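You operate a simulated robot arm through the tools that you are given. There is no shell and no other tool. Be economical: measure what you need, move in short steps, check, and stop when the job is done.

Carry out the task below with a simulated two-armed robot. There is one attempt and no reset: what you move stays moved.

## Task
Stir the yellow lidded jar at speed 3 until its colour is even.
Fine: on the stirrer plate; then switch the plate off and put the jar back. Set down upright: what you pick out.

Only the result counts: the job must be done as asked and must still hold three seconds after the hand-in. Knocking over, shifting, dropping, spilling or breaking anything else fails it.

## Robot
Two 7-joint arms with fingered hands on one trunk, on a base that drives. Base frame: it is fixed to the floor where the robot stands at the start and does not move with it; the origin is under the middle of the robot, x ahead of it, y to its left, z up. Units: m, rad, N and s.
The left shoulder is at the start at [0.052, 0.174, 1.093], the right one opposite. With the tool pointing down near the work surface each hand reaches from about 0.3 to 0.74 m from the robot's upright axis, wherever it stands, measured 20 degrees to its own side. Places, roughly: stirrer plate knob [0.4, -0.1, 0.9]; white top of the stirrer plate [0.5, -0.1, 0.9]. Payload 3.8 kg a hand.
Tool frame (each hand has its own): the origin (TCP) lies between the finger pads and is the grasp point; the fingertips stand 0.026 m ahead of it; z points along the fingers, y is the line along which they close. The gripper opens to 0.132 m. The gripper's body begins 0.073 m behind the TCP. The gripper is a hand of 3 fingers: y runs from the thumb to the fingers, the wrist lies at [0, 0, -0.224] in the tool frame, and closing takes about 1.5 s.
Orientation is told as [roll, pitch, yaw] about the base's x, y, z axes, in that order, counted from this pose: with the fingers straight down and closing along the base's y, the tool's x points along the base's -x, its y along +y and its z along -z.

## Interface
- The arms move only by the tool apply_moves. It takes "left_series", "right_series" or both (then of equal length, played together; a hand with none holds still); each is text: rows parted by semicolons, each of 7 numbers parted by spaces: the turn, a rotation vector about the base's x, y, z in rad, then the shift along the base's x, y, z in m, then the opening, from 0 (shut) to 1 (fully open). In form: ax ay az x y z hand; .... A call has 1 to 8 rows; each row shifts and turns the commanded pose from where the row before left it. Each row takes 0.2 s and may step no farther than 0.05 m and 0.15 rad from the row before; otherwise, or with a gripper value out of range, the whole call is refused. Where a pose cannot be reached the arm comes as near as it can. A force on the tool above 40 N (or 10 N above the force at the start of the call, whichever is more), or a blocked arm, ends the call early, and 0.2 s more pass. The fingers move at their own pace (about 0.108 m/s each) and stop on an object; they squeeze with about 22 N. The grip force told is the motor's: it shows also when the fingers shut on nothing. Time passes only in rows, and 0.2 s behind the last, so rows that do not move let the fingers close. It gives the time, the measured TCP pose, the force on the tool (base axes), the opening and the grip force at its end, in the units of the frame above (readings bear some noise), with the torque about the TCP (base axes, N m) and any sound that the robot's microphone picked up.
- Cameras (640 x 400 px; columns grow to the right, rows downward): "scene" is now at [0.1788, -0.0268, 1.0176]; the picture's right is [-0.34, -0.94, 0.00], its down [0.14, -0.05, -0.99] and it looks along [0.93, -0.33, 0.15] (base axes); focal length 214 px, centre (320, 200). "left" rides on the left gripper at [-0.062, 0.003, -0.092] in its tool frame; the picture's right is [-0.05, -1.00, 0.00], its down [0.83, -0.04, -0.56] and it looks along [0.55, -0.03, 0.83] (tool axes); focal length 230 px, centre (320, 200). "right" rides on the right gripper at [0.062, 0.003, -0.092] in its tool frame; the picture's right is [-0.05, 1.00, 0.00], its down [-0.83, -0.04, -0.56] and it looks along [-0.56, -0.03, 0.83] (tool axes); focal length 230 px, centre (320, 200). There is no depth. A picture from a camera that has moved, and an enlarged one, comes with that camera's place and axes in the base frame and with its lens.
- camera(camera): a new picture of that camera. No time passes.
- slide_trunk(by): slides the trunk up (or, below 0, down) by that many m; the arms and the scene camera ride with it, the base frame stays. It gives what a move gives, with no picture.
- steer(legs): drives the robot by 1 to 6 legs, each [ahead, left, turn to the left] in m, m and rad, along the robot's own axes; the way and the turn of a leg run together, so that a leg with both is an arc; at most 1.5 m and 3.142 rad a leg. The arms and the cameras ride along, it lands a little off, and it stops where it bumps. It gives what a move gives.
- grasp_type(shape, hand): the hand has 3 fingers and takes this shape, open, in about a second: jaw (thumb against the fingers, like two jaws); tri (thumb and two fingers); tip (a fingertip pinch); poke (one finger out to press); point (the index stretched); flat (the hand flat); cup (the hand cupped); fist (a fist). The gripper value then closes the fingers along that shape, each until it touches; the sizes above hold for jaw. It gives what a move gives, with no picture.
- pan_tilt(pan, tilt): turns the head with the scene camera to pan (to the left, within 1.047 rad either way) and tilt (down, from -0.506 to 1.204), counted from straight ahead of the robot. It gives what a move gives.
- zoom(camera, box): a new picture of the part [left, top, right, bottom] of that camera's present view, enlarged. No time passes.
- close_job(): hands the job in; it is judged then, once.

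Go step by step. Nothing tells you exact positions but the pictures and the camera data: compare them with the known pose of the tool, close in by small moves and look again before you grip or let go. The budget is 120 turns and 88 pictures, counting those below and the enlarged ones. Unless the task says otherwise, let go and move clear before handing in, and close with one line.

The tools are called after ">>>" by a JSON object that holds its "method" and its "body". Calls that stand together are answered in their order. apply_moves: Moves the arms, as the interface text tells. Its arguments: {"type":"object","properties":{"left_series":{"type":"string"},"right_series":{"type":"string"}},"required":[]} The other tools are called the same way: slide_trunk (by) slides the trunk up or down; grasp_type (shape, hand) gives the hand a shape; steer (legs) drives the base; pan_tilt (pan, tilt) turns the head that bears the scene camera; camera (camera) takes a picture; zoom (camera, box) takes an enlarged picture of a part of a camera's view; close_job () hands the job in.

At the start:

```text
t: 0.0
left_position: [0.5055, 0.0649, 0.9984]
left_ee_rot: [0.0, 0.0, 0.002]
left_wrist_force: [-0.1, -0.6, 0.3]
left_ft_torque: [0.03, 0.02, -0.01]
left_gripper_width: 0.1319
left_finger_force: 0.1
left_shape: jaw
right_position: [0.3331, -0.2863, 1.1701]
right_ee_rot: [0.0, 0.0, -0.002]
right_wrist_force: [0.1, -0.5, 0.3]
right_ft_torque: [0.03, 0.0, 0.04]
right_gripper_width: 0.132
right_finger_force: 0.1
right_shape: jaw
trunk travel left (down, up): [-0.4, 0.082]
robot x, y, heading: [0.0002, 0.0022, -0.001]
head pan, tilt: [-0.344, -0.15]
```

scene: 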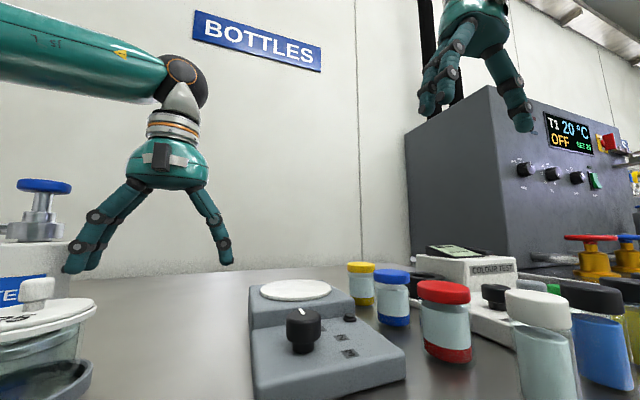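
right: 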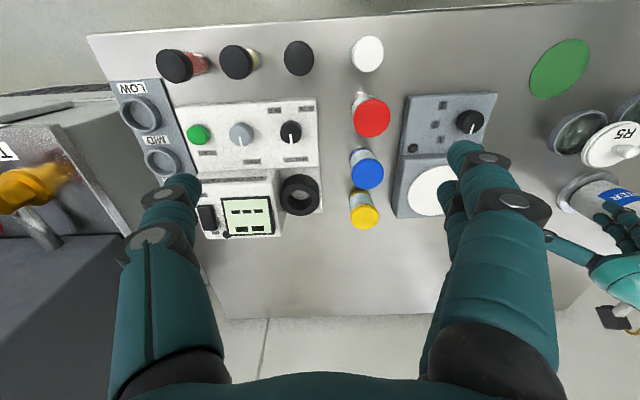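
left: 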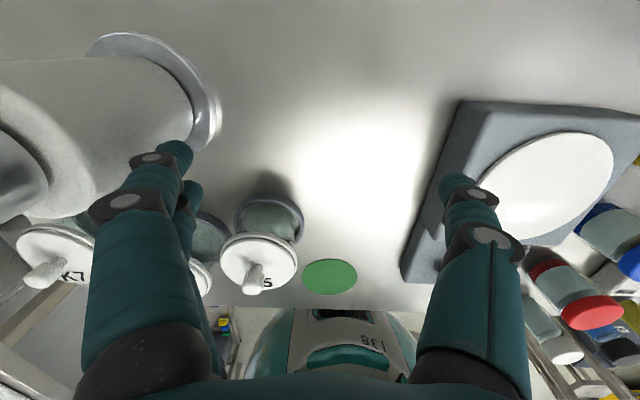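

I see the stirrer plate in front of the robot and the yellow-lidded jar just beyond and right of it, in a row with blue, red and white jars. I'll tilt the head down and zoom in to measure.

>>> {"method": "pan_tilt", "body": {"pan": -0.35, "tilt": 0.4}}

>>> {"method": "camera", "body": {"camera": "scene"}}

>>> {"method": "zoom", "body": {"camera": "right", "box": [300, 60, 540, 240]}}

```text
t: 1.0
left_position: [0.5041, 0.0647, 0.9999]
left_ee_rot: [0.0, -0.001, 0.001]
left_wrist_force: [0.3, -0.2, -0.5]
left_ft_torque: [-0.02, 0.02, -0.01]
left_gripper_width: 0.1319
left_finger_force: 0.0
left_shape: jaw
right_position: [0.3335, -0.2865, 1.171]
right_ee_rot: [-0.002, -0.002, -0.002]
right_wrist_force: [0.5, -0.3, 1.2]
right_ft_torque: [0.03, 0.02, 0.03]
right_gripper_width: 0.1315
right_finger_force: 0.1
right_shape: jaw
trunk travel left (down, up): [-0.4, 0.082]
robot x, y, heading: [-0.0003, -0.0008, -0.002]
head pan, tilt: [-0.351, 0.4]
```

```text
84 pictures are left
camera scene: at [0.1855, -0.0299, 0.9675], right [-0.34, -0.94, 0.0], down [-0.36, 0.13, -0.92], along [0.87, -0.32, -0.39], focal length 214 px, centre (320, 200)
```

scene: 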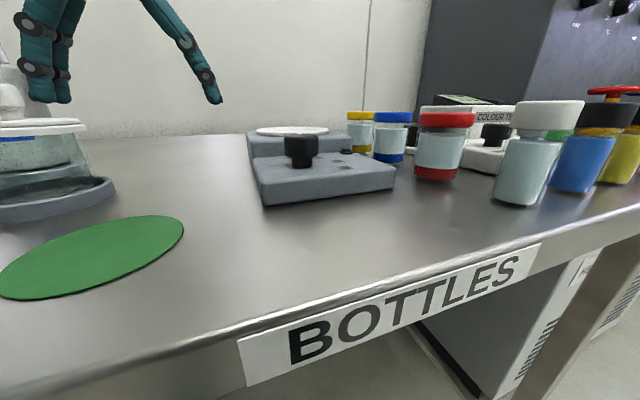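

```text
2.22 times, centred on (420, 150) of right
camera zoom: at [0.2705, -0.2837, 1.2619], right [0.05, 1.0, 0.0], down [0.83, -0.04, 0.56], along [0.56, -0.03, -0.83], focal length 511 px, centre (98, 311)
```

zoom: 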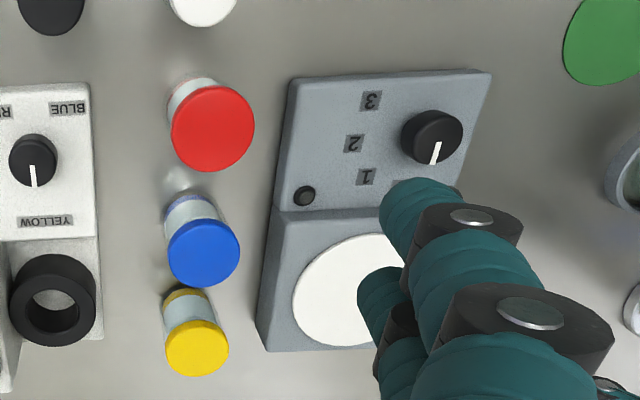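

Triangulating gives roughly: yellow lid top (0.517, -0.221, 0.955), blue jar 0.08 m nearer, white plate (0.48, -0.10, 0.938), knob (0.366, -0.083). I'll lift the left arm out of the way and bring the right hand over for a clearer look at the knob dial.

>>> {"method": "apply_moves", "body": {"left_series": "0 0 0 0 0 0.045 1; 0 0 0 0 0.015 0.045 1; 0 0 0 0 0.02 0.045 1; 0 0 0 0 0.02 0.045 1; 0 0 0 0 0.02 0.03 1", "right_series": "0 0 0 0 0 0 1; 0 0 0 0 0.03 0 1; 0 0 0 0 0.03 0 1; 0 0 0 0 0.03 0 1; 0 0 0 0 0.03 0 1"}}

>>> {"method": "camera", "body": {"camera": "right"}}

>>> {"method": "zoom", "body": {"camera": "scene", "box": [240, 80, 480, 230]}}

```text
t: 2.2
left_position: [0.5013, 0.1423, 1.2086]
left_ee_rot: [-0.001, -0.001, 0.0]
left_wrist_force: [0.4, 0.1, 0.4]
left_ft_torque: [-0.01, -0.01, 0.02]
left_gripper_width: 0.1317
left_finger_force: 0.1
left_shape: jaw
right_position: [0.3345, -0.166, 1.1724]
right_ee_rot: [0.0, 0.0, 0.0]
right_wrist_force: [0.3, -0.6, 0.5]
right_ft_torque: [-0.01, 0.03, 0.0]
right_gripper_width: 0.1321
right_finger_force: 0.0
right_shape: jaw
trunk travel left (down, up): [-0.4, 0.082]
robot x, y, heading: [-0.0012, 0.0025, 0.001]
head pan, tilt: [-0.351, 0.4]
```

```text
82 pictures are left
camera right: at [0.2717, -0.163, 1.2629], right [0.05, 1.0, 0.0], down [0.83, -0.04, 0.56], along [0.56, -0.03, -0.83], focal length 230 px, centre (320, 200)
```

right: 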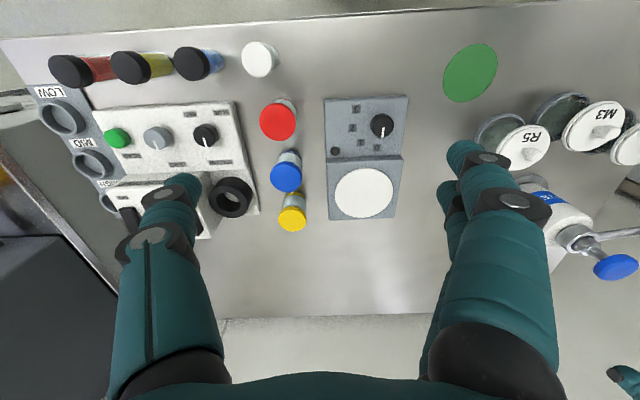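

```text
2.67 times, centred on (360, 155) of scene
camera zoom: at [0.1855, -0.0294, 0.9674], right [-0.34, -0.94, 0.0], down [-0.37, 0.13, -0.92], along [0.87, -0.32, -0.39], focal length 572 px, centre (213, 320)
```

zoom: 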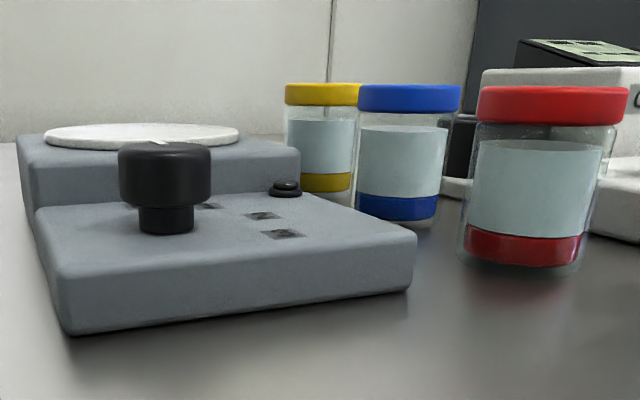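

The dial is clear now; I'll enlarge it to read its marks and pointer.

>>> {"method": "zoom", "body": {"camera": "right", "box": [260, 85, 420, 235]}}

>>> {"method": "zoom", "body": {"camera": "right", "box": [320, 90, 416, 160]}}

```text
2.67 times, centred on (340, 160) of right
camera zoom: at [0.2717, -0.163, 1.2629], right [0.05, 1.0, 0.0], down [0.83, -0.04, 0.56], along [0.56, -0.03, -0.83], focal length 614 px, centre (267, 307)
```

zoom: 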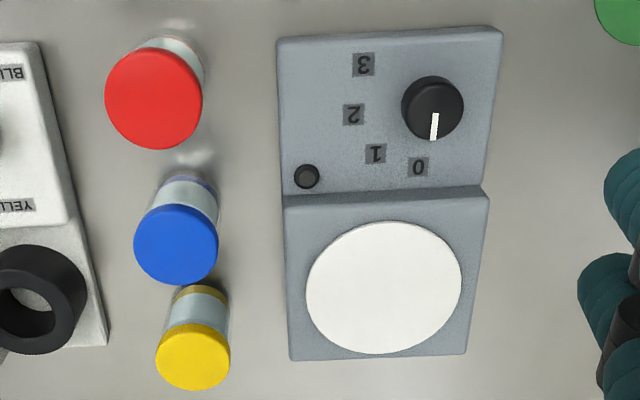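

```text
5.71 times, centred on (368, 125) of right
camera zoom: at [0.2717, -0.163, 1.2629], right [0.05, 1.0, 0.0], down [0.83, -0.04, 0.56], along [0.56, -0.03, -0.83], focal length 1315 px, centre (46, 629)
```

zoom: 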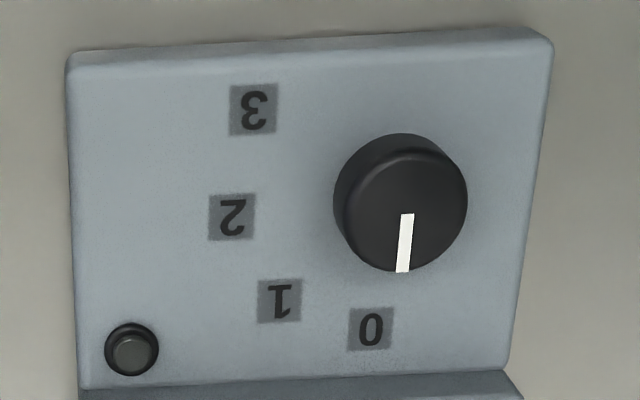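

The dial has 0/1/2/3 at 40° steps: the pointer is at 0 (toward +x), and 3 is 120° clockwise. Yellow jar is at about (0.516, -0.223), lid top 0.96, table 0.90. I'll move the right hand above it, half open, and check.

>>> {"method": "apply_moves", "body": {"right_series": "0 0 0 0.0363 -0.0115 -0.022 0.8; 0 0 0 0.0363 -0.0115 -0.022 0.55; 0 0 0 0.0363 -0.0115 -0.022 0.55; 0 0 0 0.0363 -0.0115 -0.022 0.55; 0 0 0 0.0363 -0.0115 -0.022 0.55; 0 0 0 0 0 0 0.55"}}

>>> {"method": "camera", "body": {"camera": "right"}}

>>> {"method": "camera", "body": {"camera": "scene"}}

```text
t: 3.6
left_position: [0.5008, 0.1406, 1.2082]
left_ee_rot: [0.001, -0.001, 0.0]
left_wrist_force: [0.7, 1.1, -0.7]
left_ft_torque: [0.03, 0.01, 0.04]
left_gripper_width: 0.1321
left_finger_force: 0.1
left_shape: jaw
right_position: [0.5045, -0.223, 1.0664]
right_ee_rot: [0.001, -0.004, -0.003]
right_wrist_force: [0.0, 0.6, 0.1]
right_ft_torque: [-0.03, 0.0, 0.01]
right_gripper_width: 0.0731
right_finger_force: 0.1
right_shape: jaw
right hand out of reach, approached as far as the arm can: row 5
trunk travel left (down, up): [-0.4, 0.082]
robot x, y, heading: [0.002, 0.0037, -0.0]
head pan, tilt: [-0.351, 0.4]
```

```text
78 pictures are left
camera right: at [0.4409, -0.2198, 1.1566], right [0.05, 1.0, 0.0], down [0.83, -0.05, 0.56], along [0.56, -0.03, -0.83], focal length 230 px, centre (320, 200)
```

right: 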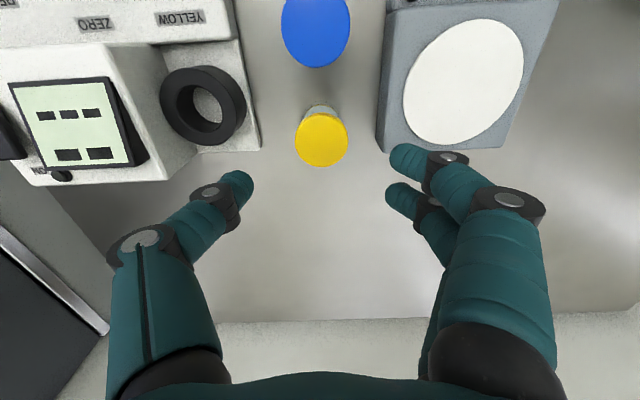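

```text
77 pictures are left
camera scene: at [0.1849, -0.0296, 0.9677], right [-0.34, -0.94, 0.0], down [-0.36, 0.13, -0.92], along [0.87, -0.32, -0.39], focal length 214 px, centre (320, 200)
```

scene: 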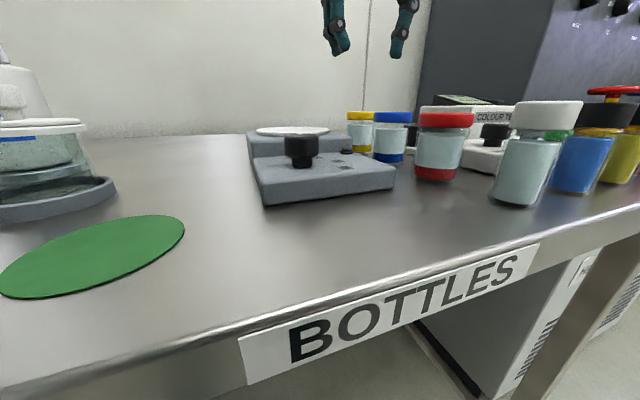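

The lid estimates to (0.511, -0.2225); the hand is slightly short in reach at this height. I'll lower to just above lid level and re-check.

>>> {"method": "apply_moves", "body": {"right_series": "0 0 0 -0.003 0 -0.03 0.55; 0 0 0 -0.002 0.001 -0.03 0.55; 0 0 0 0 0 0 0.55"}}

>>> {"method": "camera", "body": {"camera": "right"}}

```text
t: 4.4
left_position: [0.5014, 0.1402, 1.2086]
left_ee_rot: [0.001, -0.001, -0.001]
left_wrist_force: [0.1, 0.1, -0.3]
left_ft_torque: [-0.02, 0.03, -0.01]
left_gripper_width: 0.1316
left_finger_force: 0.0
left_shape: jaw
right_position: [0.4989, -0.2228, 1.0087]
right_ee_rot: [0.0, -0.002, -0.002]
right_wrist_force: [-0.9, -0.1, -0.4]
right_ft_torque: [-0.03, 0.01, -0.01]
right_gripper_width: 0.073
right_finger_force: 0.0
right_shape: jaw
trunk travel left (down, up): [-0.4, 0.082]
robot x, y, heading: [-0.0033, -0.0024, 0.001]
head pan, tilt: [-0.351, 0.4]
```

```text
76 pictures are left
camera right: at [0.4361, -0.22, 1.099], right [0.05, 1.0, 0.0], down [0.83, -0.04, 0.56], along [0.56, -0.03, -0.83], focal length 230 px, centre (320, 200)
```

right: 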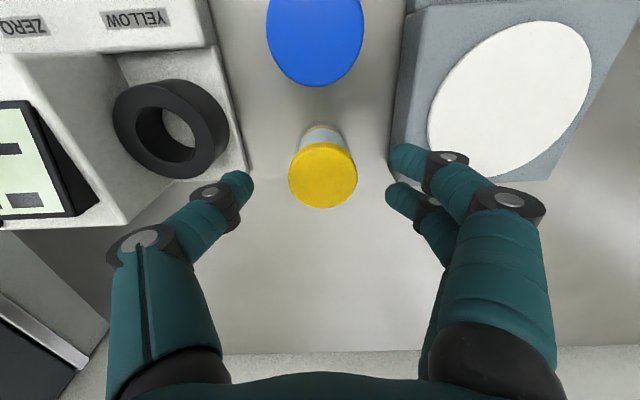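

Lid centre is now at (0.510, -0.2225), so I need +0.011 in x. I'll narrow the opening a bit to stay clear of the plate, then descend part way.

>>> {"method": "apply_moves", "body": {"right_series": "0 0 0 0.011 0.0003 0 0.46; 0 0 0 0 0 0 0.46; 0 0 0 0 0 -0.025 0.46; 0 0 0 0 0 0 0.46"}}

>>> {"method": "camera", "body": {"camera": "right"}}

>>> {"method": "camera", "body": {"camera": "scene"}}

```text
t: 5.4
left_position: [0.5014, 0.1413, 1.2086]
left_ee_rot: [0.0, 0.0, 0.0]
left_wrist_force: [0.1, 0.4, -0.6]
left_ft_torque: [0.0, 0.02, 0.0]
left_gripper_width: 0.1318
left_finger_force: 0.1
left_shape: jaw
right_position: [0.5114, -0.2215, 0.9826]
right_ee_rot: [0.002, -0.003, -0.004]
right_wrist_force: [-0.1, 0.2, 0.4]
right_ft_torque: [0.0, 0.02, -0.01]
right_gripper_width: 0.0614
right_finger_force: 0.1
right_shape: jaw
trunk travel left (down, up): [-0.4, 0.082]
robot x, y, heading: [0.0047, 0.0006, 0.001]
head pan, tilt: [-0.351, 0.4]
```

```text
75 pictures are left
camera right: at [0.4486, -0.2185, 1.0734], right [0.06, 1.0, 0.0], down [0.83, -0.05, 0.56], along [0.56, -0.03, -0.83], focal length 230 px, centre (320, 200)
```

right: 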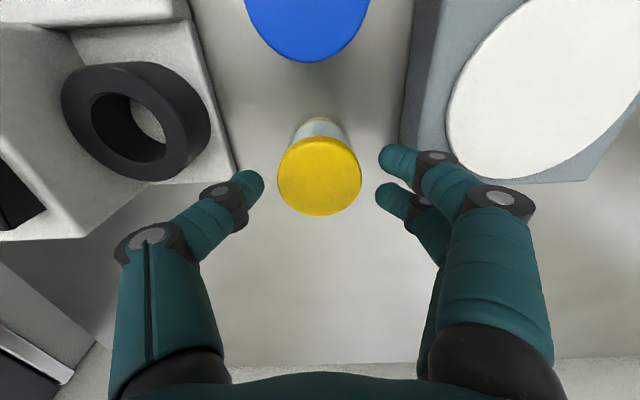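

```text
74 pictures are left
camera scene: at [0.1852, -0.0297, 0.9676], right [-0.34, -0.94, 0.0], down [-0.37, 0.13, -0.92], along [0.87, -0.32, -0.39], focal length 214 px, centre (320, 200)
```

scene: 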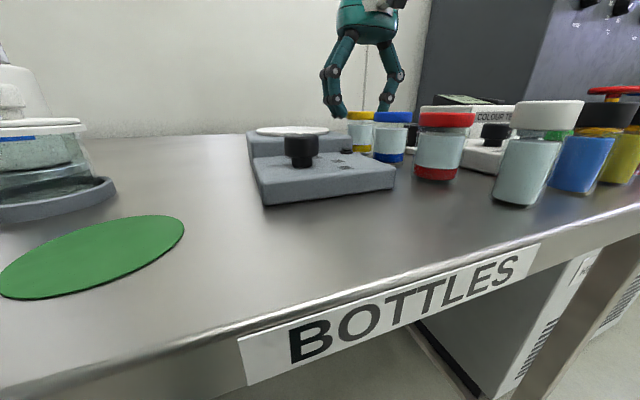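

The fingers straddle the jar evenly. I'll descend to grasp height and close.

>>> {"method": "apply_moves", "body": {"right_series": "0 0 0 -0.001 0 -0.022 0.46; 0 0 0 0 0 -0.022 0.46; 0 0 0 0 0 0 0.46"}}

>>> {"method": "camera", "body": {"camera": "right"}}

>>> {"method": "zoom", "body": {"camera": "scene", "box": [240, 60, 480, 210]}}

```text
t: 6.2
left_position: [0.5011, 0.1408, 1.2085]
left_ee_rot: [0.001, 0.0, 0.0]
left_wrist_force: [0.8, -0.9, 0.6]
left_ft_torque: [0.03, 0.0, 0.01]
left_gripper_width: 0.1316
left_finger_force: 0.2
left_shape: jaw
right_position: [0.5086, -0.2214, 0.9374]
right_ee_rot: [-0.001, -0.001, -0.001]
right_wrist_force: [0.4, -1.6, 0.6]
right_ft_torque: [0.0, 0.03, 0.01]
right_gripper_width: 0.0606
right_finger_force: 0.1
right_shape: jaw
trunk travel left (down, up): [-0.4, 0.082]
robot x, y, heading: [0.0012, -0.0002, -0.001]
head pan, tilt: [-0.351, 0.4]
```

```text
73 pictures are left
camera right: at [0.4451, -0.2189, 1.0277], right [0.05, 1.0, 0.0], down [0.83, -0.04, 0.56], along [0.56, -0.03, -0.83], focal length 230 px, centre (320, 200)
```

right: 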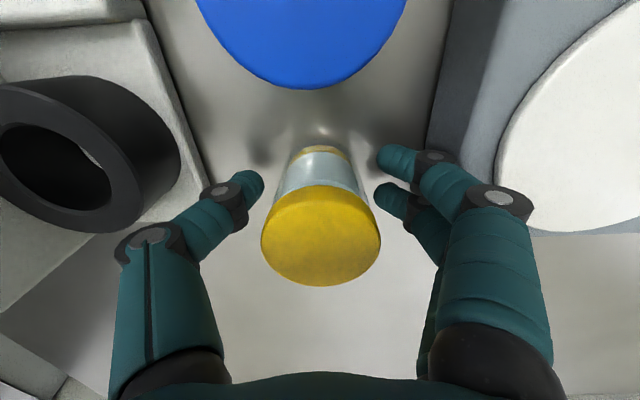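

```text
2.67 times, centred on (360, 135) of scene
camera zoom: at [0.1854, -0.03, 0.9675], right [-0.34, -0.94, 0.0], down [-0.37, 0.13, -0.92], along [0.87, -0.32, -0.39], focal length 572 px, centre (213, 373)
```

zoom: 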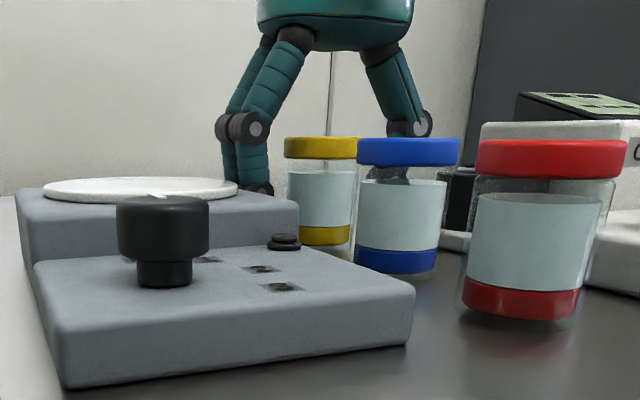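

Alignment is good (jar at about 0.508, -0.222). Closing the fingers.

>>> {"method": "apply_moves", "body": {"right_series": "0 0 0 0 0 0 0.3; 0 0 0 0 0 0 0.2; 0 0 0 0 0 0 0.1; 0 0 0 0 0 0 0.1; 0 0 0 0 0 0 0.1; 0 0 0 0 0 0 0.1"}}

>>> {"method": "camera", "body": {"camera": "right"}}

```text
t: 7.6
left_position: [0.5013, 0.1421, 1.2087]
left_ee_rot: [0.0, -0.001, 0.0]
left_wrist_force: [-0.1, 0.6, -0.3]
left_ft_torque: [-0.01, 0.01, -0.02]
left_gripper_width: 0.1319
left_finger_force: 0.1
left_shape: jaw
right_position: [0.5087, -0.2225, 0.9364]
right_ee_rot: [0.0, 0.001, -0.001]
right_wrist_force: [0.7, -0.4, 0.8]
right_ft_torque: [-0.01, 0.02, 0.01]
right_gripper_width: 0.0359
right_finger_force: 22.2
right_shape: jaw
trunk travel left (down, up): [-0.4, 0.082]
robot x, y, heading: [-0.0028, -0.0001, -0.001]
head pan, tilt: [-0.351, 0.4]
```

```text
71 pictures are left
camera right: at [0.4452, -0.2188, 1.0279], right [0.05, 1.0, 0.0], down [0.83, -0.04, 0.56], along [0.56, -0.03, -0.83], focal length 230 px, centre (320, 200)
```

right: 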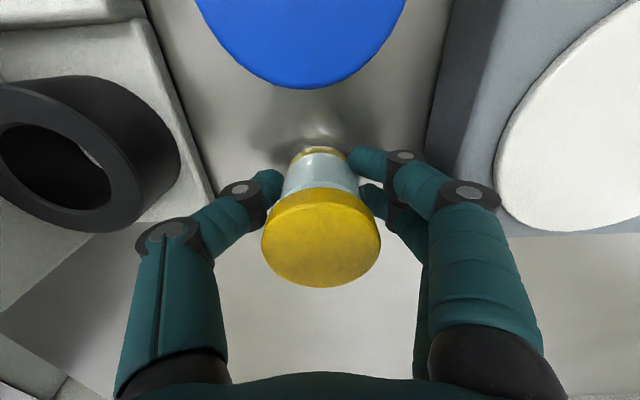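

Gripped at 22 N with the jar undisturbed. Lift straight up, then look.

>>> {"method": "apply_moves", "body": {"right_series": "0 0 0 0 0 0.02 0.1; 0 0 0 0 0 0.03 0.1; 0 0 0 0 0 0.03 0.1; 0 0 0 0 0 0 0.1"}}

>>> {"method": "camera", "body": {"camera": "scene"}}

```text
t: 8.6
left_position: [0.502, 0.1408, 1.2082]
left_ee_rot: [0.0, 0.0, -0.001]
left_wrist_force: [0.0, 0.3, 0.1]
left_ft_torque: [0.0, 0.01, 0.01]
left_gripper_width: 0.1321
left_finger_force: 0.0
left_shape: jaw
right_position: [0.5099, -0.2213, 1.0176]
right_ee_rot: [0.0, -0.002, 0.0]
right_wrist_force: [0.0, 0.1, -1.7]
right_ft_torque: [0.01, 0.01, -0.02]
right_gripper_width: 0.0358
right_finger_force: 21.6
right_shape: jaw
trunk travel left (down, up): [-0.4, 0.082]
robot x, y, heading: [-0.0025, 0.002, -0.002]
head pan, tilt: [-0.351, 0.4]
```

```text
70 pictures are left
camera scene: at [0.1856, -0.03, 0.9674], right [-0.34, -0.94, 0.0], down [-0.37, 0.13, -0.92], along [0.86, -0.32, -0.39], focal length 214 px, centre (320, 200)
```

scene: 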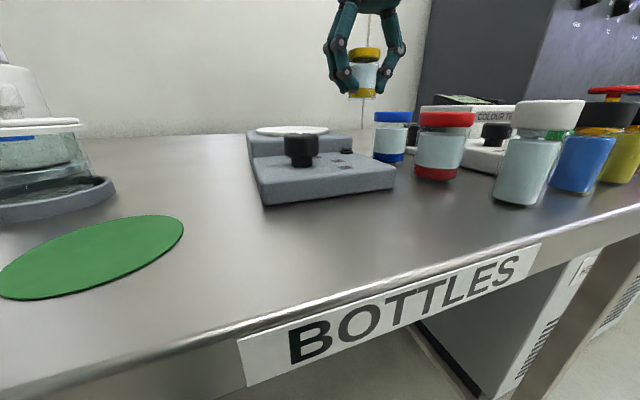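

The jar is held. Carrying it over the white disc.

>>> {"method": "apply_moves", "body": {"right_series": "0 0 0 -0.0097 0.0403 0 0.1; 0 0 0 -0.0097 0.0403 0 0.1; 0 0 0 -0.0096 0.0404 0 0.1; 0 0 0 0 0 0 0.1"}}

>>> {"method": "zoom", "body": {"camera": "scene", "box": [220, 30, 400, 150]}}

>>> {"method": "camera", "body": {"camera": "right"}}

>>> {"method": "camera", "body": {"camera": "left"}}

```text
t: 9.6
left_position: [0.5021, 0.1405, 1.2077]
left_ee_rot: [0.0, 0.0, 0.0]
left_wrist_force: [1.1, 0.8, 0.5]
left_ft_torque: [-0.01, 0.02, 0.0]
left_gripper_width: 0.1317
left_finger_force: 0.0
left_shape: jaw
right_position: [0.4733, -0.1905, 1.0104]
right_ee_rot: [-0.002, 0.0, -0.001]
right_wrist_force: [0.5, 0.3, -1.4]
right_ft_torque: [0.05, 0.04, 0.01]
right_gripper_width: 0.0358
right_finger_force: 21.8
right_shape: jaw
right hand out of reach, approached as far as the arm can: row 1, 2, 3
trunk travel left (down, up): [-0.4, 0.082]
robot x, y, heading: [-0.0005, -0.0019, 0.0]
head pan, tilt: [-0.351, 0.4]
```

```text
3.33 times, centred on (310, 90) of scene
camera zoom: at [0.1859, -0.0301, 0.9674], right [-0.34, -0.94, 0.0], down [-0.37, 0.13, -0.92], along [0.86, -0.32, -0.39], focal length 715 px, centre (353, 567)
```

zoom: 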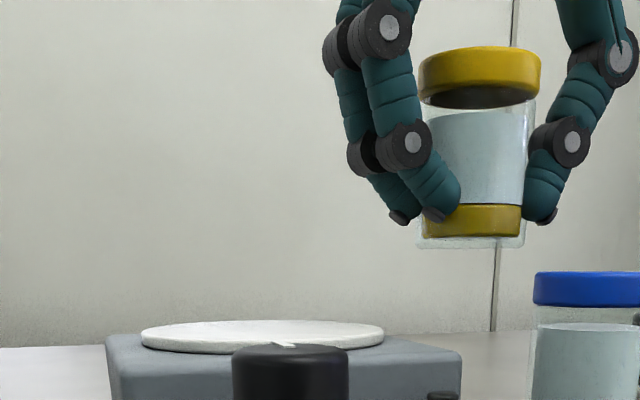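

```text
68 pictures are left
camera right: at [0.411, -0.188, 1.1021], right [0.05, 1.0, 0.0], down [0.83, -0.04, 0.56], along [0.55, -0.03, -0.83], focal length 230 px, centre (320, 200)
```

right: 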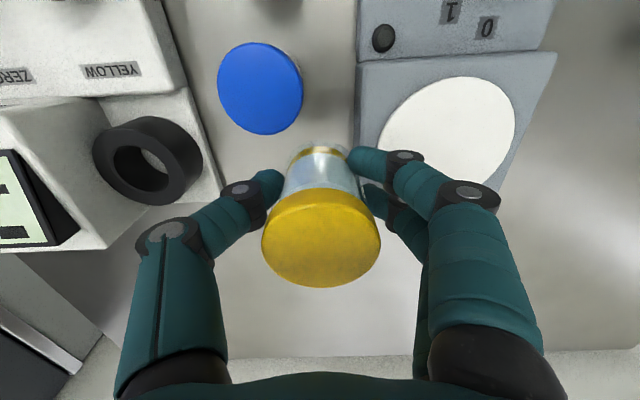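

```text
67 pictures are left
camera left: at [0.5635, 0.1437, 1.3003], right [0.05, -1.0, 0.0], down [-0.83, -0.04, 0.56], along [-0.55, -0.03, -0.83], focal length 230 px, centre (320, 200)
```

left: 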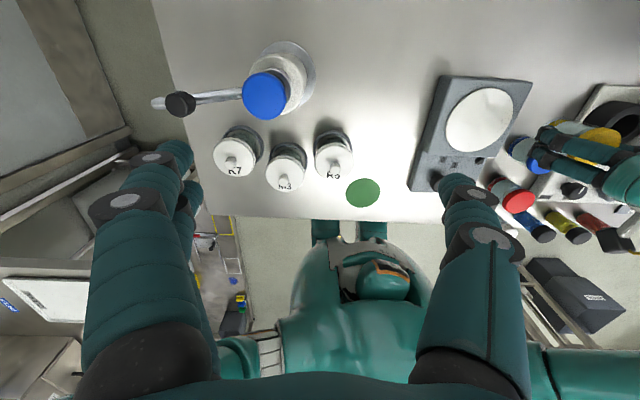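

The right arm can't reach further left from this stance with the tool straight down. I'll lift the jar a bit, then slide the base to the right by 0.12 m to bring the plate into its zone.

>>> {"method": "apply_moves", "body": {"right_series": "0 0 0 0 0 0.035 0.1; 0 0 0 -0.02 0.00 0.035 0.1; 0 0 0 0 0 0 0.1"}}

>>> {"method": "steer", "body": {"legs": [[0, -0.12, 0]]}}

>>> {"method": "camera", "body": {"camera": "scene"}}

```text
t: 10.4
left_position: [0.5029, 0.1408, 1.2089]
left_ee_rot: [0.0, -0.001, -0.001]
left_wrist_force: [0.5, -0.3, -0.2]
left_ft_torque: [-0.04, 0.02, -0.04]
left_gripper_width: 0.132
left_finger_force: 0.1
left_shape: jaw
right_position: [0.4537, -0.1953, 1.0797]
right_ee_rot: [-0.001, 0.0, -0.002]
right_wrist_force: [-0.3, -0.2, -1.0]
right_ft_torque: [0.0, 0.03, 0.03]
right_gripper_width: 0.0352
right_finger_force: 22.0
right_shape: jaw
trunk travel left (down, up): [-0.4, 0.082]
robot x, y, heading: [0.002, -0.0006, 0.001]
head pan, tilt: [-0.351, 0.4]
```

```text
t: 12.1
left_position: [0.5017, 0.0202, 1.2095]
left_ee_rot: [-0.001, -0.001, 0.0]
left_wrist_force: [0.1, -0.2, -0.7]
left_ft_torque: [0.01, 0.02, -0.03]
left_gripper_width: 0.1321
left_finger_force: 0.1
left_shape: jaw
right_position: [0.4515, -0.3152, 1.0804]
right_ee_rot: [0.0, -0.001, -0.002]
right_wrist_force: [0.1, -0.1, -0.6]
right_ft_torque: [0.03, 0.04, 0.01]
right_gripper_width: 0.0356
right_finger_force: 21.9
right_shape: jaw
trunk travel left (down, up): [-0.4, 0.082]
robot x, y, heading: [-0.0016, -0.1176, -0.005]
head pan, tilt: [-0.351, 0.4]
```

```text
66 pictures are left
camera scene: at [0.1853, -0.1491, 0.9674], right [-0.35, -0.94, 0.0], down [-0.37, 0.13, -0.92], along [0.86, -0.32, -0.39], focal length 214 px, centre (320, 200)
```

scene: 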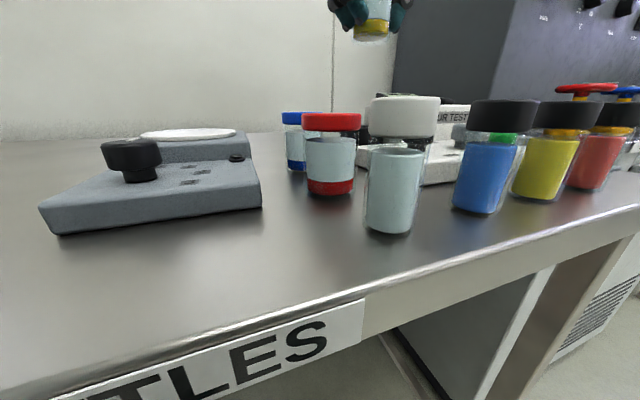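

Base shifted fine. Now I'll move the left hand further left for room while the right hand carries the jar over the disc.

>>> {"method": "apply_moves", "body": {"left_series": "0 0 0 0 0.04 0 1; 0 0 0 0 0.04 0 1; 0 0 0 0 0.04 0 1; 0 0 0 0 0.03 0 1; 0 0 0 0 0 0 1; 0 0 0 0 0 0 1", "right_series": "0 0 0 0.005 0.04 -0.005 0.1; 0 0 0 0.005 0.04 -0.005 0.1; 0 0 0 0.005 0.04 -0.005 0.1; 0 0 0 0.005 0.04 -0.005 0.1; 0 0 0 0.005 0.04 -0.01 0.1; 0 0 0 0.0035 0.0152 -0.01 0.1"}}

>>> {"method": "camera", "body": {"camera": "right"}}

>>> {"method": "pan_tilt", "body": {"pan": 0.0, "tilt": 0.3}}

>>> {"method": "camera", "body": {"camera": "scene"}}

```text
t: 13.5
left_position: [0.501, 0.1718, 1.2075]
left_ee_rot: [0.001, 0.0, -0.002]
left_wrist_force: [1.0, -0.7, -0.7]
left_ft_torque: [0.01, 0.01, 0.01]
left_gripper_width: 0.1321
left_finger_force: 0.1
left_shape: jaw
right_position: [0.4493, -0.292, 1.0684]
right_ee_rot: [-0.001, -0.002, -0.003]
right_wrist_force: [0.1, 1.0, -1.0]
right_ft_torque: [-0.04, 0.0, 0.0]
right_gripper_width: 0.0355
right_finger_force: 22.3
right_shape: jaw
right hand out of reach, approached as far as the arm can: row 1, 2, 3, 4, 5, 6
trunk travel left (down, up): [-0.4, 0.082]
robot x, y, heading: [-0.0021, -0.1195, -0.0]
head pan, tilt: [-0.351, 0.4]
```

```text
65 pictures are left
camera right: at [0.3853, -0.2893, 1.1588], right [0.06, 1.0, 0.0], down [0.83, -0.05, 0.56], along [0.56, -0.03, -0.83], focal length 230 px, centre (320, 200)
```

right: 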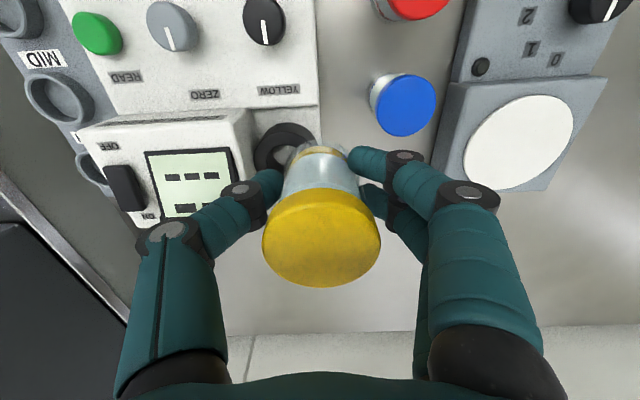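

```text
t: 14.3
left_position: [0.5017, 0.1725, 1.2087]
left_ee_rot: [-0.001, 0.001, -0.002]
left_wrist_force: [-1.0, -0.5, 0.2]
left_ft_torque: [-0.01, 0.04, -0.02]
left_gripper_width: 0.1319
left_finger_force: 0.1
left_shape: jaw
right_position: [0.4484, -0.2922, 1.0672]
right_ee_rot: [0.0, -0.001, -0.003]
right_wrist_force: [-0.2, 0.2, -0.8]
right_ft_torque: [-0.03, 0.03, 0.03]
right_gripper_width: 0.0355
right_finger_force: 22.0
right_shape: jaw
trunk travel left (down, up): [-0.4, 0.082]
robot x, y, heading: [0.0004, -0.1193, -0.004]
head pan, tilt: [0.0, 0.3]
```

```text
64 pictures are left
camera scene: at [0.1918, -0.1173, 0.9767], right [0.0, -1.0, 0.0], down [-0.3, 0.0, -0.96], along [0.96, 0.0, -0.3], focal length 214 px, centre (320, 200)
```

scene: 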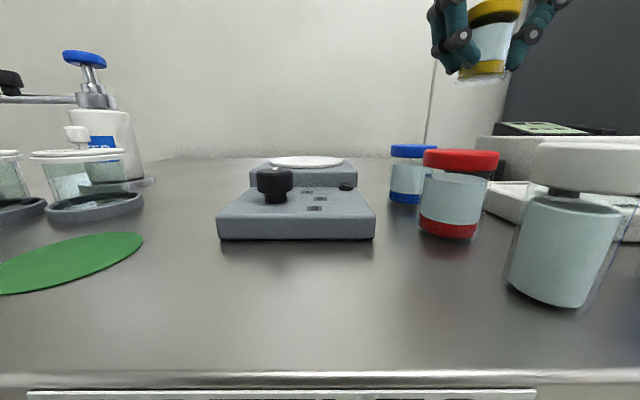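

I see I drove the wrong way: the limit is about 0.17 m inboard relative to the robot, so the base must go left. Jar bottom is well above everything, so I'll raise the left hand and drive left 0.19 m.

>>> {"method": "apply_moves", "body": {"left_series": "0 0 0 0 0 0.03 1; 0 0 0 -0.02 -0.02 0.03 1; 0 0 0 -0.02 -0.03 0 1"}}

>>> {"method": "steer", "body": {"legs": [[0.0, 0.19, 0]]}}

>>> {"method": "camera", "body": {"camera": "scene"}}

>>> {"method": "camera", "body": {"camera": "right"}}

```text
t: 15.1
left_position: [0.4605, 0.1216, 1.2669]
left_ee_rot: [-0.001, 0.001, -0.002]
left_wrist_force: [-0.1, 0.0, -0.5]
left_ft_torque: [0.03, -0.01, 0.0]
left_gripper_width: 0.1319
left_finger_force: 0.1
left_shape: jaw
right_position: [0.4477, -0.2938, 1.0668]
right_ee_rot: [0.0, 0.002, -0.004]
right_wrist_force: [0.2, 0.9, -1.9]
right_ft_torque: [0.01, 0.0, 0.02]
right_gripper_width: 0.0354
right_finger_force: 21.6
right_shape: jaw
trunk travel left (down, up): [-0.4, 0.082]
robot x, y, heading: [-0.0006, -0.1168, -0.003]
head pan, tilt: [0.0, 0.3]
```

```text
t: 17.4
left_position: [0.4615, 0.3051, 1.2672]
left_ee_rot: [0.001, -0.001, -0.006]
left_wrist_force: [0.1, -0.4, -0.3]
left_ft_torque: [0.01, 0.0, -0.02]
left_gripper_width: 0.1319
left_finger_force: 0.1
left_shape: jaw
right_position: [0.4472, -0.1086, 1.0686]
right_ee_rot: [0.0, -0.002, -0.011]
right_wrist_force: [-0.9, 0.5, -1.3]
right_ft_torque: [0.01, 0.03, 0.02]
right_gripper_width: 0.0355
right_finger_force: 21.5
right_shape: jaw
trunk travel left (down, up): [-0.4, 0.082]
robot x, y, heading: [0.0006, 0.0685, -0.006]
head pan, tilt: [0.0, 0.3]
```

```text
63 pictures are left
camera scene: at [0.1927, 0.0682, 0.9767], right [-0.01, -1.0, 0.0], down [-0.3, 0.0, -0.96], along [0.96, -0.01, -0.3], focal length 214 px, centre (320, 200)
```

scene: 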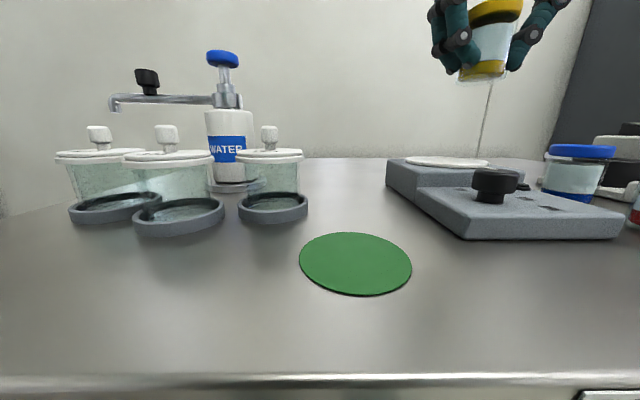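

```text
62 pictures are left
camera right: at [0.3853, -0.1052, 1.1589], right [0.06, 1.0, 0.0], down [0.83, -0.05, 0.56], along [0.55, -0.03, -0.83], focal length 230 px, centre (320, 200)
```

right: 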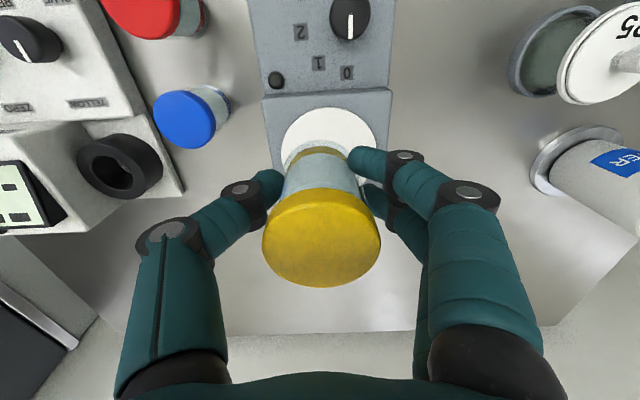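

The disc centre works out at (0.479, -0.101). I need a little more margin, so another 0.04 m left with the base, then fine positioning with the arm.

>>> {"method": "steer", "body": {"legs": [[0.0, 0.045, 0]]}}

```text
t: 18.4
left_position: [0.462, 0.3497, 1.2668]
left_ee_rot: [0.002, -0.002, -0.008]
left_wrist_force: [0.3, 0.3, 0.1]
left_ft_torque: [-0.06, -0.01, 0.02]
left_gripper_width: 0.132
left_finger_force: 0.1
left_shape: jaw
right_position: [0.4481, -0.0652, 1.0679]
right_ee_rot: [0.001, 0.0, -0.009]
right_wrist_force: [0.5, -0.2, -1.2]
right_ft_torque: [0.01, -0.01, -0.02]
right_gripper_width: 0.0355
right_finger_force: 22.0
right_shape: jaw
trunk travel left (down, up): [-0.4, 0.082]
robot x, y, heading: [0.0026, 0.1138, -0.006]
head pan, tilt: [0.0, 0.3]
```

Moving over the disc centre and lowering to about 2.5 cm above it.

>>> {"method": "apply_moves", "body": {"right_series": "0 0 0 0.01 -0.018 0 0.1; 0 0 0 0.021 -0.018 0 0.1; 0 0 0 0 0 -0.035 0.1; 0 0 0 0 0 -0.033 0.1; 0 0 0 0 0 0 0.1"}}

>>> {"method": "camera", "body": {"camera": "right"}}

>>> {"method": "pan_tilt", "body": {"pan": -0.5, "tilt": 0.3}}

>>> {"method": "camera", "body": {"camera": "scene"}}

```text
t: 19.6
left_position: [0.4616, 0.3497, 1.2665]
left_ee_rot: [0.0, -0.001, -0.006]
left_wrist_force: [-0.3, 0.1, 0.0]
left_ft_torque: [0.01, 0.02, -0.03]
left_gripper_width: 0.1319
left_finger_force: 0.2
left_shape: jaw
right_position: [0.4804, -0.1015, 1.0019]
right_ee_rot: [-0.002, -0.001, -0.009]
right_wrist_force: [0.7, -0.8, -1.1]
right_ft_torque: [-0.02, 0.02, 0.0]
right_gripper_width: 0.0355
right_finger_force: 21.7
right_shape: jaw
trunk travel left (down, up): [-0.4, 0.082]
robot x, y, heading: [-0.0021, 0.1098, -0.005]
head pan, tilt: [0.0, 0.3]
```

```text
61 pictures are left
camera right: at [0.4181, -0.099, 1.093], right [0.06, 1.0, 0.0], down [0.83, -0.05, 0.56], along [0.56, -0.03, -0.83], focal length 230 px, centre (320, 200)
```

right: 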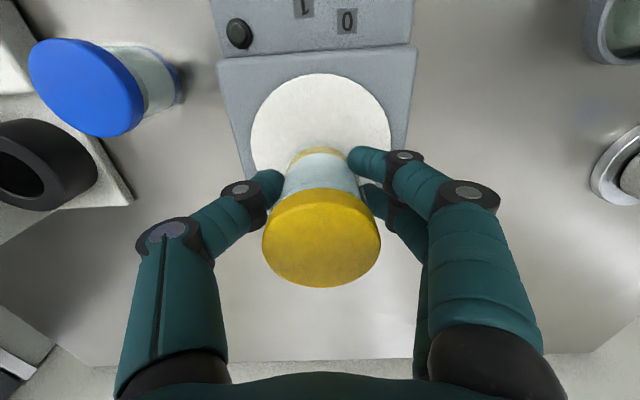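

```text
t: 20.6
left_position: [0.4616, 0.3503, 1.2672]
left_ee_rot: [0.0, 0.0, -0.006]
left_wrist_force: [-0.1, -0.2, 0.1]
left_ft_torque: [-0.03, -0.02, 0.0]
left_gripper_width: 0.1317
left_finger_force: 0.2
left_shape: jaw
right_position: [0.4812, -0.1026, 1.0012]
right_ee_rot: [0.0, 0.001, -0.009]
right_wrist_force: [-0.5, 0.5, -0.4]
right_ft_torque: [0.01, 0.03, 0.0]
right_gripper_width: 0.0355
right_finger_force: 22.4
right_shape: jaw
trunk travel left (down, up): [-0.4, 0.082]
robot x, y, heading: [0.005, 0.1111, -0.011]
head pan, tilt: [-0.499, 0.3]
```

```text
60 pictures are left
camera scene: at [0.1814, 0.0674, 0.9767], right [-0.48, -0.87, 0.0], down [-0.26, 0.14, -0.96], along [0.84, -0.46, -0.3], focal length 214 px, centre (320, 200)
```

scene: 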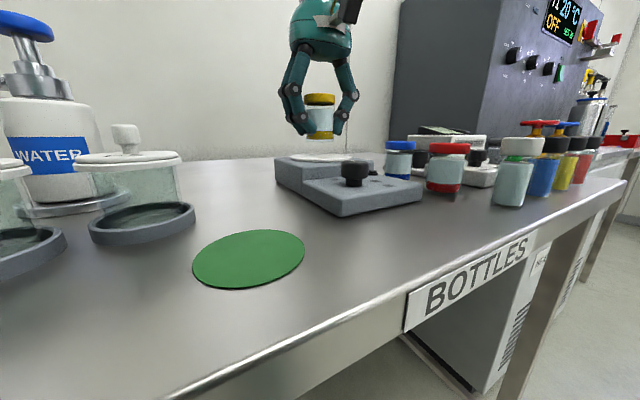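

Centred on the disc to within a couple of mm. Lowering gently toward contact.

>>> {"method": "apply_moves", "body": {"right_series": "0 0 0 0 0.001 -0.01 0.1; 0 0 0 0 0 -0.009 0.1; 0 0 0 0 0 0 0.1"}}

>>> {"method": "zoom", "body": {"camera": "scene", "box": [260, 80, 380, 200]}}

```text
t: 21.4
left_position: [0.4616, 0.35, 1.267]
left_ee_rot: [0.0, 0.0, -0.008]
left_wrist_force: [-0.2, 0.1, 0.5]
left_ft_torque: [0.02, -0.03, -0.03]
left_gripper_width: 0.132
left_finger_force: 0.2
left_shape: jaw
right_position: [0.4812, -0.0999, 0.9815]
right_ee_rot: [0.001, -0.003, -0.009]
right_wrist_force: [-0.5, 0.9, -1.6]
right_ft_torque: [0.0, 0.04, 0.01]
right_gripper_width: 0.0354
right_finger_force: 22.6
right_shape: jaw
trunk travel left (down, up): [-0.4, 0.082]
robot x, y, heading: [0.0004, 0.1101, -0.003]
head pan, tilt: [-0.499, 0.3]
```

```text
3.33 times, centred on (320, 140) of scene
camera zoom: at [0.1813, 0.0673, 0.9767], right [-0.49, -0.87, 0.0], down [-0.26, 0.14, -0.96], along [0.84, -0.46, -0.3], focal length 715 px, centre (320, 400)
```

zoom: 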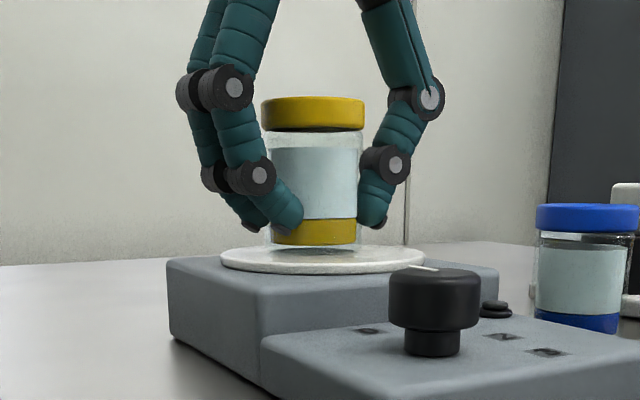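

Nearly touching, a few mm left. Small steps down.

>>> {"method": "apply_moves", "body": {"right_series": "0 0 0 0 -0.001 -0.002 0.1; 0 0 0 0 0 -0.002 0.1; 0 0 0 0 0 0 0.1"}}

>>> {"method": "zoom", "body": {"camera": "scene", "box": [280, 120, 360, 180]}}

```text
t: 22.2
left_position: [0.4621, 0.3511, 1.2678]
left_ee_rot: [0.0, -0.002, -0.006]
left_wrist_force: [0.4, -0.1, 0.3]
left_ft_torque: [-0.01, 0.02, 0.01]
left_gripper_width: 0.132
left_finger_force: 0.1
left_shape: jaw
right_position: [0.4796, -0.0996, 0.9804]
right_ee_rot: [0.001, -0.007, -0.009]
right_wrist_force: [1.9, 1.0, 20.5]
right_ft_torque: [0.08, -0.09, 0.02]
right_gripper_width: 0.0361
right_finger_force: 22.1
right_shape: jaw
trunk travel left (down, up): [-0.4, 0.082]
robot x, y, heading: [0.0035, 0.1088, -0.005]
head pan, tilt: [-0.499, 0.3]
```

```text
6.67 times, centred on (320, 150) of scene
camera zoom: at [0.1806, 0.0678, 0.9771], right [-0.49, -0.87, 0.0], down [-0.26, 0.14, -0.96], along [0.84, -0.46, -0.29], focal length 1430 px, centre (320, 533)
```

zoom: 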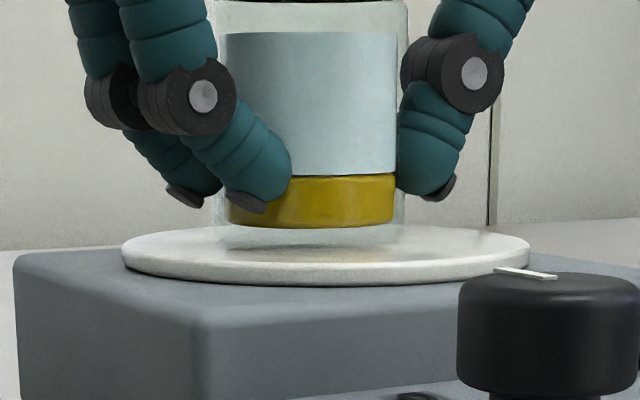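

Contact (20 N). Relax 2 mm and open the fingers.

>>> {"method": "apply_moves", "body": {"right_series": "0 0 0 0 0 0.002 0.1; 0 0 0 0 0 0 0.3; 0 0 0 0 0 0 0.4; 0 0 0 0 0 0 0.55; 0 0 0 0 0 0 0.55; 0 0 0 0 0 0 0.55"}}

>>> {"method": "camera", "body": {"camera": "right"}}

>>> {"method": "zoom", "body": {"camera": "scene", "box": [260, 80, 380, 200]}}

```text
t: 23.6
left_position: [0.4621, 0.3495, 1.2676]
left_ee_rot: [0.0, 0.002, -0.007]
left_wrist_force: [0.3, 0.6, 0.9]
left_ft_torque: [0.01, 0.02, 0.02]
left_gripper_width: 0.1323
left_finger_force: 0.0
left_shape: jaw
right_position: [0.4806, -0.1009, 0.9783]
right_ee_rot: [-0.001, 0.0, -0.01]
right_wrist_force: [0.6, 0.2, -0.5]
right_ft_torque: [0.0, 0.0, -0.04]
right_gripper_width: 0.072
right_finger_force: 0.0
right_shape: jaw
trunk travel left (down, up): [-0.4, 0.082]
robot x, y, heading: [0.0049, 0.1111, -0.008]
head pan, tilt: [-0.499, 0.3]
```

```text
57 pictures are left
camera right: at [0.4172, -0.0984, 1.0702], right [0.06, 1.0, 0.0], down [0.83, -0.05, 0.56], along [0.55, -0.03, -0.83], focal length 230 px, centre (320, 200)
```

right: 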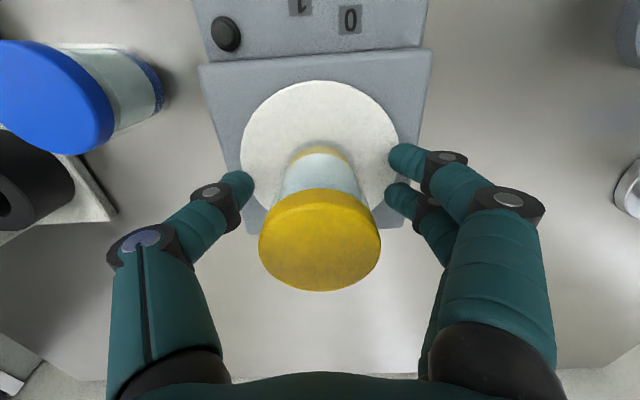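

```text
3.33 times, centred on (320, 140) of scene
camera zoom: at [0.1812, 0.0674, 0.9767], right [-0.49, -0.87, 0.0], down [-0.26, 0.14, -0.96], along [0.84, -0.46, -0.3], focal length 715 px, centre (320, 400)
```

zoom: 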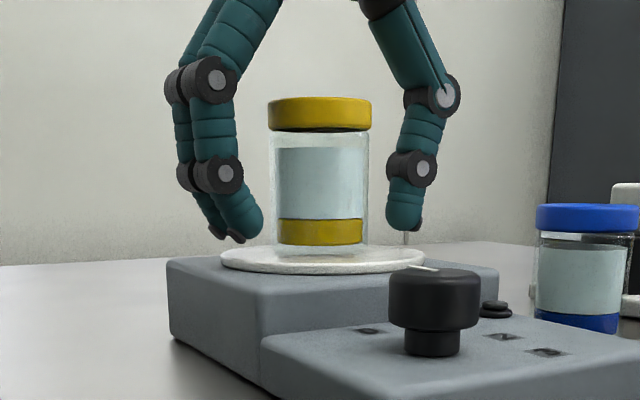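

The jar stands upright on the disc centre. I'll rise clear and move above the knob, then pre-rotate the wrist +1.05 rad so the −2.09 rad turn fits.

>>> {"method": "apply_moves", "body": {"right_series": "0 0 0 0 0 0.035 0.55; 0 0 0 0 0 0.045 0.55; 0 0 0 0 0 0.03 0.55; 0 0 0 -0.037 0.006 0 0.5; 0 0 0 -0.037 0.006 0 0.5; 0 0 0 -0.0365 0.006 0 0.5; 0 0 0 0 0 0 0.5"}}

>>> {"method": "apply_moves", "body": {"right_series": "0 0 0.15 0 0 0 0.5; 0 0 0.15 0 0 0 0.5; 0 0 0.15 0 0 0 0.5; 0 0 0.15 0 0 0 0.5; 0 0 0.15 0 0 0 0.5; 0 0 0.15 0 0 0 0.5; 0 0 0.15 0 0 0 0.5; 0 0 0 0 0 0 0.5"}}

>>> {"method": "camera", "body": {"camera": "right"}}

>>> {"method": "camera", "body": {"camera": "scene"}}

```text
t: 25.2
left_position: [0.4637, 0.3498, 1.2673]
left_ee_rot: [0.0, 0.001, -0.006]
left_wrist_force: [-0.6, -0.6, -0.1]
left_ft_torque: [0.0, 0.03, 0.02]
left_gripper_width: 0.1318
left_finger_force: 0.1
left_shape: jaw
right_position: [0.3712, -0.083, 1.0873]
right_ee_rot: [0.001, 0.0, -0.011]
right_wrist_force: [-0.1, -0.5, 0.3]
right_ft_torque: [0.02, 0.02, 0.04]
right_gripper_width: 0.0664
right_finger_force: 0.1
right_shape: jaw
trunk travel left (down, up): [-0.4, 0.082]
robot x, y, heading: [0.0036, 0.1104, -0.008]
head pan, tilt: [-0.499, 0.3]
```

```text
t: 27.0
left_position: [0.4622, 0.3502, 1.2666]
left_ee_rot: [0.0, 0.001, -0.007]
left_wrist_force: [0.0, -0.3, 0.9]
left_ft_torque: [0.02, -0.02, -0.04]
left_gripper_width: 0.132
left_finger_force: 0.0
left_shape: jaw
right_position: [0.3688, -0.0821, 1.0879]
right_ee_rot: [-0.001, -0.001, 1.041]
right_wrist_force: [0.2, -0.2, -1.1]
right_ft_torque: [0.03, 0.01, 0.0]
right_gripper_width: 0.0668
right_finger_force: 0.0
right_shape: jaw
trunk travel left (down, up): [-0.4, 0.082]
robot x, y, heading: [-0.0001, 0.1106, -0.006]
head pan, tilt: [-0.499, 0.3]
```

```text
55 pictures are left
camera right: at [0.3339, -0.1344, 1.1792], right [-0.84, 0.55, 0.0], down [0.46, 0.69, 0.56], along [0.3, 0.46, -0.83], focal length 230 px, centre (320, 200)
```

right: 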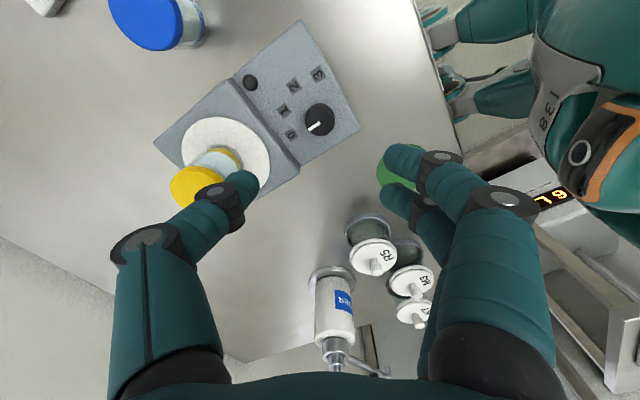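

```text
54 pictures are left
camera scene: at [0.1813, 0.0673, 0.9767], right [-0.49, -0.87, 0.0], down [-0.26, 0.14, -0.96], along [0.84, -0.46, -0.3], focal length 214 px, centre (320, 200)
```

scene: 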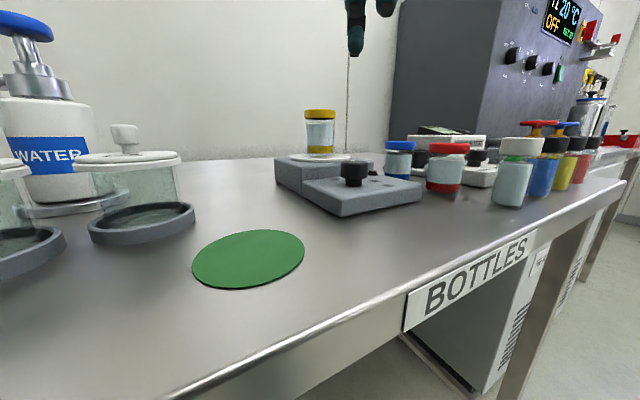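

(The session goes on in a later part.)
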